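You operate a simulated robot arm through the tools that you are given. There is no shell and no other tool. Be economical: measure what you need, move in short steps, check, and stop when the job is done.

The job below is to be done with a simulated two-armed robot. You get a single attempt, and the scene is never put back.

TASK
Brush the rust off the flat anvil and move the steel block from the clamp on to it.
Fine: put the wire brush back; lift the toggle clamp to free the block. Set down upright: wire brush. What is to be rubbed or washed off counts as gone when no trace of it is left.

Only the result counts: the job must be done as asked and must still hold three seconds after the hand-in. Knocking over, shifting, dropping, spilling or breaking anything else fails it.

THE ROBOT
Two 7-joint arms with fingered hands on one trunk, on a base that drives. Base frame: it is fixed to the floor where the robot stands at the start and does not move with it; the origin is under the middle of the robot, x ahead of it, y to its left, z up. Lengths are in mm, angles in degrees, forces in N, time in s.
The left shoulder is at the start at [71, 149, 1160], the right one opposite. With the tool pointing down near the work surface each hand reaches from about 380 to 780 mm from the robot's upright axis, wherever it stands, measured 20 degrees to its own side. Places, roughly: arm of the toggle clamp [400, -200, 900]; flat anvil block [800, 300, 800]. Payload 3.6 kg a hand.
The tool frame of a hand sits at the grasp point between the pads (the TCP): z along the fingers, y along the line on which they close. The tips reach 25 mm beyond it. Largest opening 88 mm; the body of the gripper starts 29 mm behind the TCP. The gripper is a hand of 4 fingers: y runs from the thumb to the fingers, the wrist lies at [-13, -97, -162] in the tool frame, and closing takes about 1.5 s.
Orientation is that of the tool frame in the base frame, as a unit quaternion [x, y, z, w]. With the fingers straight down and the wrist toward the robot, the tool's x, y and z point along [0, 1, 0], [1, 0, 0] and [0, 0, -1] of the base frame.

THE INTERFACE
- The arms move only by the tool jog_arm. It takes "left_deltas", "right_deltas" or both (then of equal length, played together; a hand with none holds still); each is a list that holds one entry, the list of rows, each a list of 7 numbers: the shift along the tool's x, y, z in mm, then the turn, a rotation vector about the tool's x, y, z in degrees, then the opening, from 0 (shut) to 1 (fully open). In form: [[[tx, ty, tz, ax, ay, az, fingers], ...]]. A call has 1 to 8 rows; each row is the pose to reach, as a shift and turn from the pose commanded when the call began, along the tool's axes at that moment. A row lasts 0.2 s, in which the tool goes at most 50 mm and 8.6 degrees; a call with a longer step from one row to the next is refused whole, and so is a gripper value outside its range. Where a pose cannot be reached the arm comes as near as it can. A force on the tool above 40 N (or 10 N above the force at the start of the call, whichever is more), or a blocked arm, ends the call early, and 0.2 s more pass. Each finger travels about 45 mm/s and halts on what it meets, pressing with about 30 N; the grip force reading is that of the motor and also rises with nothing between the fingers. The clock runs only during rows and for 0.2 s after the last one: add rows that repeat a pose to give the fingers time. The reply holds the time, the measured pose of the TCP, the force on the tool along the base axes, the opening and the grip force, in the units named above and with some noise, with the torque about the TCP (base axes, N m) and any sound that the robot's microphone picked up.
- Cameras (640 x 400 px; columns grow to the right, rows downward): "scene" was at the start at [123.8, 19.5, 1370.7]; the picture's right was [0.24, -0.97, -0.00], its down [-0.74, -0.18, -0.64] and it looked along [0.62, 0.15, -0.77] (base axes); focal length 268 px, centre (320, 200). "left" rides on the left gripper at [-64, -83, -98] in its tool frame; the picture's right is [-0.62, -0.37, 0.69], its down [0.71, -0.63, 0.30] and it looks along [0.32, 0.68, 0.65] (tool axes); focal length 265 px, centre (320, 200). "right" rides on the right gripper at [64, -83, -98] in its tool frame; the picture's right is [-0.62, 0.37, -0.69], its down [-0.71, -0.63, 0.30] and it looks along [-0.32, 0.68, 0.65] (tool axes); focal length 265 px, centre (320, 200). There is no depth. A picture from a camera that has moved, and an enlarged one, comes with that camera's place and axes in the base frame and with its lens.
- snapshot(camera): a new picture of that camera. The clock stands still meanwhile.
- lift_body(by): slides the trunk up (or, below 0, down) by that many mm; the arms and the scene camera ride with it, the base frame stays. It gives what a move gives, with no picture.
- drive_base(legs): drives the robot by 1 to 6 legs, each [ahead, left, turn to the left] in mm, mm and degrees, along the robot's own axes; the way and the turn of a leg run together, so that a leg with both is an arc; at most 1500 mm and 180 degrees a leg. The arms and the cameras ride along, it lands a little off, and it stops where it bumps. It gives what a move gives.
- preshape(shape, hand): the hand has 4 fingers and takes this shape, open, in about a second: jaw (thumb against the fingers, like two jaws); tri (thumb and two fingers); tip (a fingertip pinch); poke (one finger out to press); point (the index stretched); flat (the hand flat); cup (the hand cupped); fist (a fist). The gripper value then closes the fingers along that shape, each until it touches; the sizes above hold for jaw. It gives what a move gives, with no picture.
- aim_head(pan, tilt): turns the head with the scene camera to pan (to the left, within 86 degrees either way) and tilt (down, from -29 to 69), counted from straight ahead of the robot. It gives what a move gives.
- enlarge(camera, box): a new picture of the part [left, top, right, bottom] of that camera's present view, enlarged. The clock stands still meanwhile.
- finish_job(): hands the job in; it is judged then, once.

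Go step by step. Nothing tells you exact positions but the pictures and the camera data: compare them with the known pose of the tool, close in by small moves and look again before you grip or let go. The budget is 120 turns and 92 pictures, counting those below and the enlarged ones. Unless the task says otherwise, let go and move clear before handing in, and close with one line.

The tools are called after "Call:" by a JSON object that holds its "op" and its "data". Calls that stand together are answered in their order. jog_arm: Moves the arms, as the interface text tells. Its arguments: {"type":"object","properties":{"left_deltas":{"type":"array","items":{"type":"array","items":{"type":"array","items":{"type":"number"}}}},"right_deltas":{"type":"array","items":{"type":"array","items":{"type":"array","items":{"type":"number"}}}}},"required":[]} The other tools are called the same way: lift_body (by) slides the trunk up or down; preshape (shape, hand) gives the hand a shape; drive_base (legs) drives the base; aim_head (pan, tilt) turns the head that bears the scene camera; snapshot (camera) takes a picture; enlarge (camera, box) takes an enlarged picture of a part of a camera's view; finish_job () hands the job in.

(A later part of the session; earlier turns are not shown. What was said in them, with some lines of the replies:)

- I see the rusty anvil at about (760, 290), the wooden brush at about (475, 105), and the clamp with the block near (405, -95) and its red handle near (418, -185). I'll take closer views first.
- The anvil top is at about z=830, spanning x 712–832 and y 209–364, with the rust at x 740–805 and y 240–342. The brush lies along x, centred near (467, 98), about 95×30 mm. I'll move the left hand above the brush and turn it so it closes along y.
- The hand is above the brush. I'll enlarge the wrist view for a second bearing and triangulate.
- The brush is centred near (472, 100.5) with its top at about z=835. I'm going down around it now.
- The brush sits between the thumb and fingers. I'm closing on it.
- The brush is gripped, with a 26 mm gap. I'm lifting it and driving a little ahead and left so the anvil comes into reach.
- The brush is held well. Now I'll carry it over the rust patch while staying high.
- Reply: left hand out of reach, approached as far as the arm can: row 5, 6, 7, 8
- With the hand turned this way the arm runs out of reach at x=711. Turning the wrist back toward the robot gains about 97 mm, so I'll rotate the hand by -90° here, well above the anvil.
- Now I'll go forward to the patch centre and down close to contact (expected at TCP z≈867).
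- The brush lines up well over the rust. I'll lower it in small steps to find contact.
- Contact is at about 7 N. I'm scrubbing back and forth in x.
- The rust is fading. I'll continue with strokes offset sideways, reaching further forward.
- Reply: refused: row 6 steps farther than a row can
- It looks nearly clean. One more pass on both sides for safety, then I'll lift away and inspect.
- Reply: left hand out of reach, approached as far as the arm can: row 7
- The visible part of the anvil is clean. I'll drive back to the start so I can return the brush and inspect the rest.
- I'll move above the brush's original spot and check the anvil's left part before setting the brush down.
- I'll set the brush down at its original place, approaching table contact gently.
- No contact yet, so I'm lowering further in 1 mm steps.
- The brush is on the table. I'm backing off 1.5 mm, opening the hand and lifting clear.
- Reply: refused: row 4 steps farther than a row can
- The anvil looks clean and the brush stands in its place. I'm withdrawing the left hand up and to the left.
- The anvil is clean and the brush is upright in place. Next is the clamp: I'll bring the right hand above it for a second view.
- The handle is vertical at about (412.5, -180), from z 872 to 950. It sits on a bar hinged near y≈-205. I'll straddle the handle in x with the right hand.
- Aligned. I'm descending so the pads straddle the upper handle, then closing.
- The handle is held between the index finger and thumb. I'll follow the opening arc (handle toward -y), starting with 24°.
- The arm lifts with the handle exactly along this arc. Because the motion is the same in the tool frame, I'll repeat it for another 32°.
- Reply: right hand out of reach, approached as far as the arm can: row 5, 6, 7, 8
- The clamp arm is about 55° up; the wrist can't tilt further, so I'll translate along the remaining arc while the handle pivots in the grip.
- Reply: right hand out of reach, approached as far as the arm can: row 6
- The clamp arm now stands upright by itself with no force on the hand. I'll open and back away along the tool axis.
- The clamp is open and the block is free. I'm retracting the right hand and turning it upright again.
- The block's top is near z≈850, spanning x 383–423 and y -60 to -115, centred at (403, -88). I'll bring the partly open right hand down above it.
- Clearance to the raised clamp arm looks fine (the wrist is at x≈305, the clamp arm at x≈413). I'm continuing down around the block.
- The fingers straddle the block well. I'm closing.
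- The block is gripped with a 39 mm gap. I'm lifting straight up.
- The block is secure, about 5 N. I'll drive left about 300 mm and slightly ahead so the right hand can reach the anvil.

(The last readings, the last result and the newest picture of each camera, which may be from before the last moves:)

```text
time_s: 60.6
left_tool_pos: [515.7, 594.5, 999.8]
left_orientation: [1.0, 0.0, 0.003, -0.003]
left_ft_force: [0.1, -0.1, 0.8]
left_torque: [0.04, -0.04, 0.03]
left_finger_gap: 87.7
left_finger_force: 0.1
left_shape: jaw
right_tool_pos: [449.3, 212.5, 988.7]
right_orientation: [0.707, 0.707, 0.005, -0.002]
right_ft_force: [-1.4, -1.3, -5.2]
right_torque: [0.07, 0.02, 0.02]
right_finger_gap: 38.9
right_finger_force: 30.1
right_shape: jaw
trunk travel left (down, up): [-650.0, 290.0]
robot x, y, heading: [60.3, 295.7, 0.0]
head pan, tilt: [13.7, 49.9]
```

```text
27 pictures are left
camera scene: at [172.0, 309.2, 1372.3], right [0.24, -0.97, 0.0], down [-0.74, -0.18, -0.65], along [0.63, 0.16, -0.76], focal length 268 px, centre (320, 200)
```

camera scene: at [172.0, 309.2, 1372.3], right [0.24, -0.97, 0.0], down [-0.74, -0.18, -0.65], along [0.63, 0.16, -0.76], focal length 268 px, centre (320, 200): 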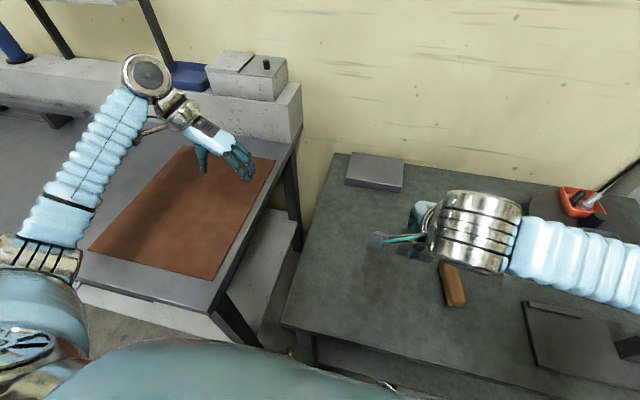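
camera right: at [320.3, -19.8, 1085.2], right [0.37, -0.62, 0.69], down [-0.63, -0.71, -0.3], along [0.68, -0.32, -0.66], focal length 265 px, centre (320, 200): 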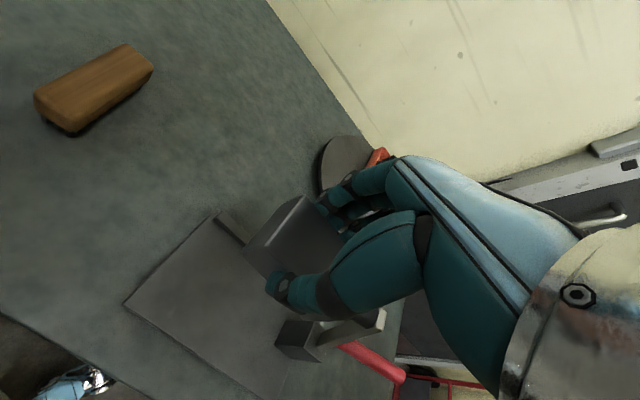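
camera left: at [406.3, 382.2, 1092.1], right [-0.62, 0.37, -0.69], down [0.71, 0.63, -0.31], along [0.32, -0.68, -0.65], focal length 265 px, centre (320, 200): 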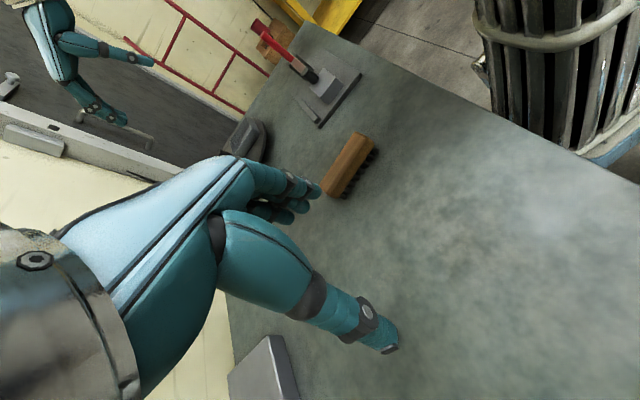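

I'll extend the right hand toward the anvil, staying high.

Call:
{"op": "jog_arm", "data": {"right_deltas": [[[9, 40, 0, 0, 0, 0, 0], [18, 80, 0, 0, 0, 0, 0], [28, 120, 0, 0, 0, 0, 0], [37, 160, 5, 0, 0, 0, 0], [46, 200, 10, 0, 0, 0, 0], [55, 240, 15, 0, 0, 0, 0], [64, 280, 20, 0, 0, 0, 0], [72, 312, 30, 0, 0, 0, 0]]]}}

Call:
{"op": "snapshot", "data": {"camera": "scene"}}

Call:
{"op": "snapshot", "data": {"camera": "right"}}

```text
time_s: 62.4
left_tool_pos: [526.0, 600.0, 992.4]
left_orientation: [1.0, -0.001, -0.003, 0.001]
left_ft_force: [0.0, -0.4, 0.0]
left_torque: [-0.03, 0.04, -0.01]
left_finger_gap: 87.6
left_finger_force: 0.1
left_shape: jaw
right_tool_pos: [770.5, 290.9, 953.6]
right_orientation: [0.706, 0.708, -0.002, -0.003]
right_ft_force: [-0.6, -0.4, -4.9]
right_torque: [0.06, -0.01, 0.01]
right_finger_gap: 38.7
right_finger_force: 30.2
right_shape: jaw
trunk travel left (down, up): [-650.0, 290.0]
robot x, y, heading: [59.1, 292.3, 0.3]
head pan, tilt: [13.7, 49.9]
```

```text
26 pictures are left
camera scene: at [185.1, 316.8, 1370.5], right [0.24, -0.97, 0.0], down [-0.74, -0.18, -0.64], along [0.62, 0.15, -0.77], focal length 268 px, centre (320, 200)
```

scene: 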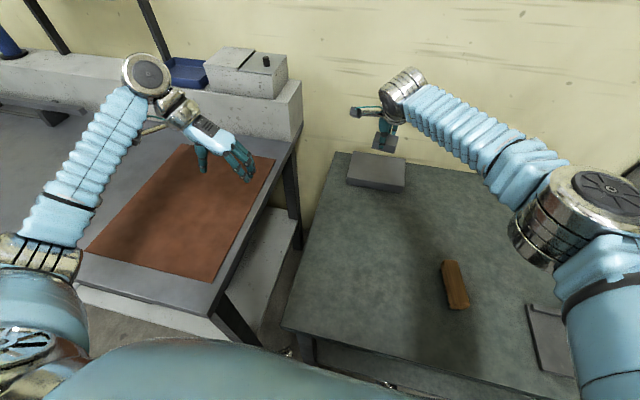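

```text
25 pictures are left
camera right: at [688.7, 356.3, 1052.2], right [0.37, -0.62, 0.69], down [-0.63, -0.72, -0.3], along [0.68, -0.32, -0.66], focal length 265 px, centre (320, 200)
```

right: 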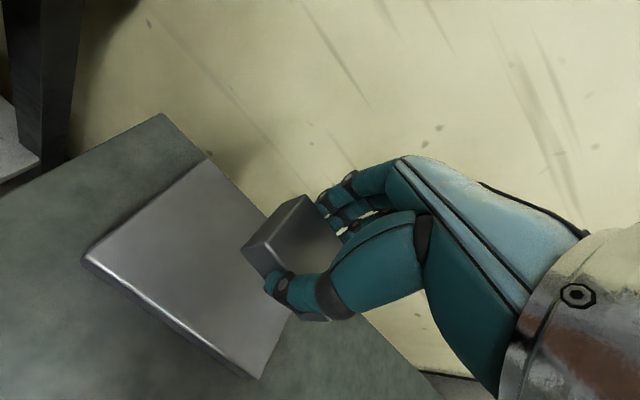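

The anvil centre is confirmed near (780, 290), so the block is over it. I'm lowering to just above contact.

Call:
{"op": "jog_arm", "data": {"right_deltas": [[[0, 3, 25, 0, 0, 0, 0], [-1, 6, 50, 0, 0, 0, 0], [-1, 6, 70, 0, 0, 0, 0], [-1, 6, 80, 0, 0, 0, 0], [-1, 6, 80, 0, 0, 0, 0]]]}}

Call:
{"op": "snapshot", "data": {"camera": "right"}}

Call:
{"op": "enlarge", "data": {"camera": "scene", "box": [330, 100, 430, 200]}}

```text
time_s: 63.6
left_tool_pos: [526.3, 599.9, 992.2]
left_orientation: [1.0, 0.0, -0.001, 0.001]
left_ft_force: [-0.6, -0.9, 0.3]
left_torque: [-0.05, 0.0, -0.03]
left_finger_gap: 87.6
left_finger_force: 0.0
left_shape: jaw
right_tool_pos: [775.3, 289.1, 873.9]
right_orientation: [0.707, 0.707, -0.001, -0.004]
right_ft_force: [0.1, -0.4, -4.4]
right_torque: [0.05, -0.03, -0.02]
right_finger_gap: 38.8
right_finger_force: 30.3
right_shape: jaw
trunk travel left (down, up): [-650.0, 290.0]
robot x, y, heading: [58.4, 292.7, 0.2]
head pan, tilt: [13.7, 49.9]
```

```text
24 pictures are left
camera right: at [693.6, 354.2, 973.4], right [0.37, -0.62, 0.69], down [-0.63, -0.71, -0.3], along [0.68, -0.32, -0.66], focal length 265 px, centre (320, 200)
```

right: 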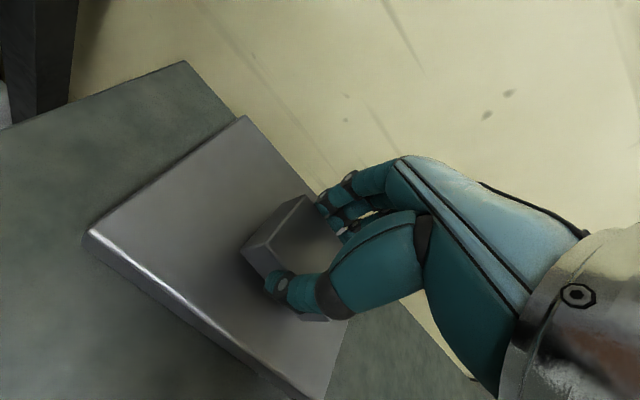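

```text
4.00 times, centred on (380, 150) of scene
camera zoom: at [184.0, 316.0, 1370.6], right [0.24, -0.97, 0.0], down [-0.74, -0.18, -0.64], along [0.62, 0.15, -0.77], focal length 1074 px, centre (80, 400)
```

zoom: 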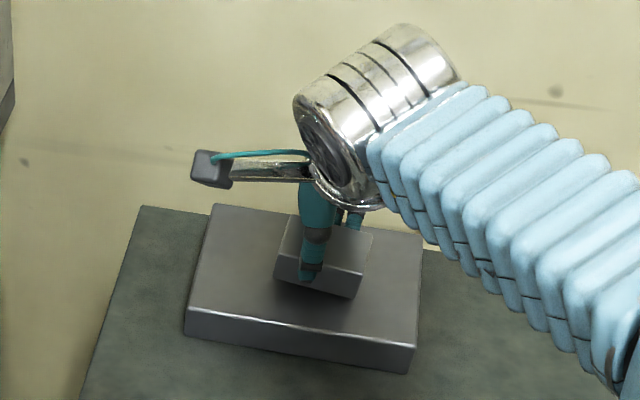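

Call:
{"op": "jog_arm", "data": {"right_deltas": [[[0, 0, 3, 0, 0, 0, 0], [0, 0, 6, 0, 0, 0, 0], [0, 0, 8, 0, 0, 0, 0], [0, 0, 8, 0, 0, 0, 0]]]}}

```text
time_s: 64.6
left_tool_pos: [526.1, 599.8, 994.4]
left_orientation: [1.0, 0.001, -0.002, 0.0]
left_ft_force: [-0.6, 0.1, 0.0]
left_torque: [0.01, 0.02, 0.01]
left_finger_gap: 87.6
left_finger_force: 0.1
left_shape: jaw
right_tool_pos: [773.8, 288.8, 865.9]
right_orientation: [0.707, 0.707, 0.0, -0.003]
right_ft_force: [-0.1, 0.2, -3.2]
right_torque: [-0.02, 0.03, 0.01]
right_finger_gap: 38.9
right_finger_force: 29.7
right_shape: jaw
trunk travel left (down, up): [-650.0, 290.0]
robot x, y, heading: [59.7, 296.7, 0.1]
head pan, tilt: [13.7, 49.9]
```

Call:
{"op": "jog_arm", "data": {"right_deltas": [[[0, 0, 1, 0, 0, 0, 0], [0, 0, 2, 0, 0, 0, 0], [0, 0, 3, 0, 0, 0, 0], [0, 0, 3, 0, 0, 0, 0]]]}}

```text
time_s: 65.6
left_tool_pos: [524.8, 598.3, 994.2]
left_orientation: [1.0, 0.0, 0.0, 0.001]
left_ft_force: [-0.7, 0.8, 0.0]
left_torque: [0.02, -0.01, 0.01]
left_finger_gap: 87.9
left_finger_force: 0.0
left_shape: jaw
right_tool_pos: [773.6, 288.6, 864.2]
right_orientation: [0.707, 0.707, 0.001, -0.002]
right_ft_force: [0.5, -0.7, 6.1]
right_torque: [-0.08, -0.05, 0.02]
right_finger_gap: 39.0
right_finger_force: 30.0
right_shape: jaw
trunk travel left (down, up): [-650.0, 290.0]
robot x, y, heading: [58.5, 297.8, 0.0]
head pan, tilt: [13.7, 49.9]
```

Contact is made: the reading went from -5 N to +6 N. I'm releasing.

Call:
{"op": "jog_arm", "data": {"right_deltas": [[[0, 0, -1, 0, 0, 0, 0.1], [0, 0, -1, 0, 0, 0, 0.5], [0, 0, -1, 0, 0, 0, 0.8], [0, 0, -1, 0, 0, 0, 1], [0, 0, -1, 0, 0, 0, 1], [0, 0, -1, 0, 0, 0, 1], [0, 0, -1, 0, 0, 0, 1], [0, 0, -1, 0, 0, 0, 1]]]}}

Call:
{"op": "snapshot", "data": {"camera": "right"}}

```text
time_s: 67.4
left_tool_pos: [523.7, 600.2, 994.4]
left_orientation: [1.0, 0.001, -0.001, 0.0]
left_ft_force: [-0.3, -0.4, 0.1]
left_torque: [-0.03, -0.03, -0.01]
left_finger_gap: 87.7
left_finger_force: 0.1
left_shape: jaw
right_tool_pos: [774.7, 289.2, 863.5]
right_orientation: [0.708, 0.707, 0.0, -0.003]
right_ft_force: [-0.9, -0.2, -0.2]
right_torque: [0.01, 0.02, 0.01]
right_finger_gap: 87.8
right_finger_force: 0.1
right_shape: jaw
trunk travel left (down, up): [-650.0, 290.0]
robot x, y, heading: [60.2, 300.2, 0.3]
head pan, tilt: [13.7, 49.9]
```

```text
22 pictures are left
camera right: at [691.5, 353.6, 963.8], right [0.37, -0.62, 0.69], down [-0.63, -0.71, -0.3], along [0.68, -0.32, -0.66], focal length 265 px, centre (320, 200)
```

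right: 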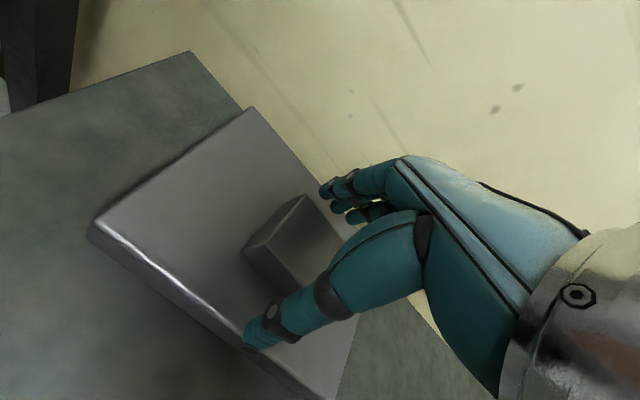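

The block stands on the anvil and the fingers are clear of it. I'm lifting the hand straight up and back.

Call:
{"op": "jog_arm", "data": {"right_deltas": [[[0, 0, -20, 0, 0, 0, 1], [0, 0, -45, 0, 0, 0, 1], [0, 0, -75, 0, 0, 0, 1], [0, 0, -105, 0, 0, 0, 1], [0, -40, -125, 0, 0, 0, 1], [0, -85, -130, 0, 0, 0, 1], [-10, -130, -130, 0, 0, 0, 1], [-30, -170, -130, 0, 0, 0, 1]]]}}

Call:
{"op": "snapshot", "data": {"camera": "scene"}}

Call:
{"op": "enlarge", "data": {"camera": "scene", "box": [330, 130, 420, 200]}}

```text
time_s: 69.2
left_tool_pos: [524.3, 597.7, 994.2]
left_orientation: [1.0, 0.001, 0.0, -0.001]
left_ft_force: [0.4, -0.7, -0.8]
left_torque: [0.02, -0.01, 0.02]
left_finger_gap: 87.7
left_finger_force: 0.0
left_shape: jaw
right_tool_pos: [602.5, 255.9, 997.1]
right_orientation: [0.707, 0.707, 0.001, -0.003]
right_ft_force: [0.2, 0.0, -0.6]
right_torque: [0.02, -0.05, 0.0]
right_finger_gap: 87.7
right_finger_force: 0.1
right_shape: jaw
trunk travel left (down, up): [-650.0, 290.0]
robot x, y, heading: [57.5, 294.6, -0.1]
head pan, tilt: [13.7, 49.9]
```

```text
21 pictures are left
camera scene: at [180.3, 313.0, 1371.1], right [0.24, -0.97, 0.0], down [-0.74, -0.18, -0.65], along [0.63, 0.16, -0.76], focal length 268 px, centre (320, 200)
```

scene: 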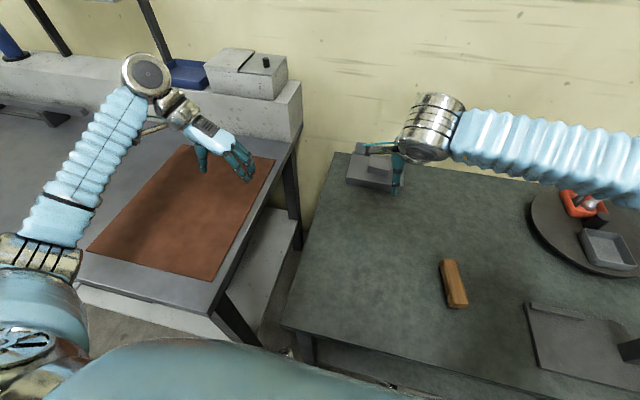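

```text
5.71 times, centred on (375, 165) of scene
camera zoom: at [180.3, 313.0, 1371.1], right [0.24, -0.97, 0.0], down [-0.74, -0.18, -0.65], along [0.63, 0.16, -0.76], focal length 1534 px, centre (6, 400)
```

zoom: 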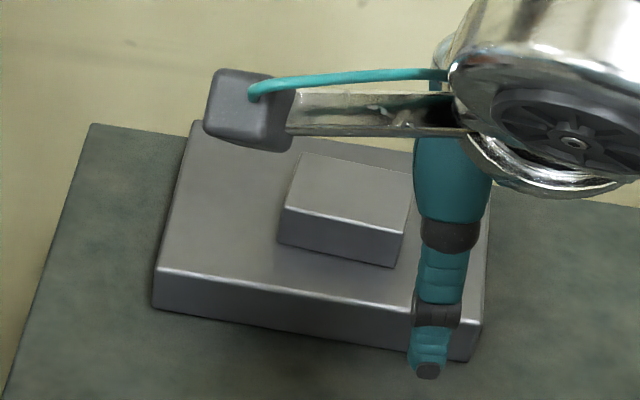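

The block sits flat on the clean anvil, the brush is back upright, the clamp is open and both hands are clear. I'm handing in.

Call:
{"op": "finish_job", "data": {}}

```text
The job is handed in.
```

I brushed the rust off the anvil and set the steel block flat on it. The wire brush is back in its place, bristles down, the toggle clamp is still lifted open, and the job is handed in.
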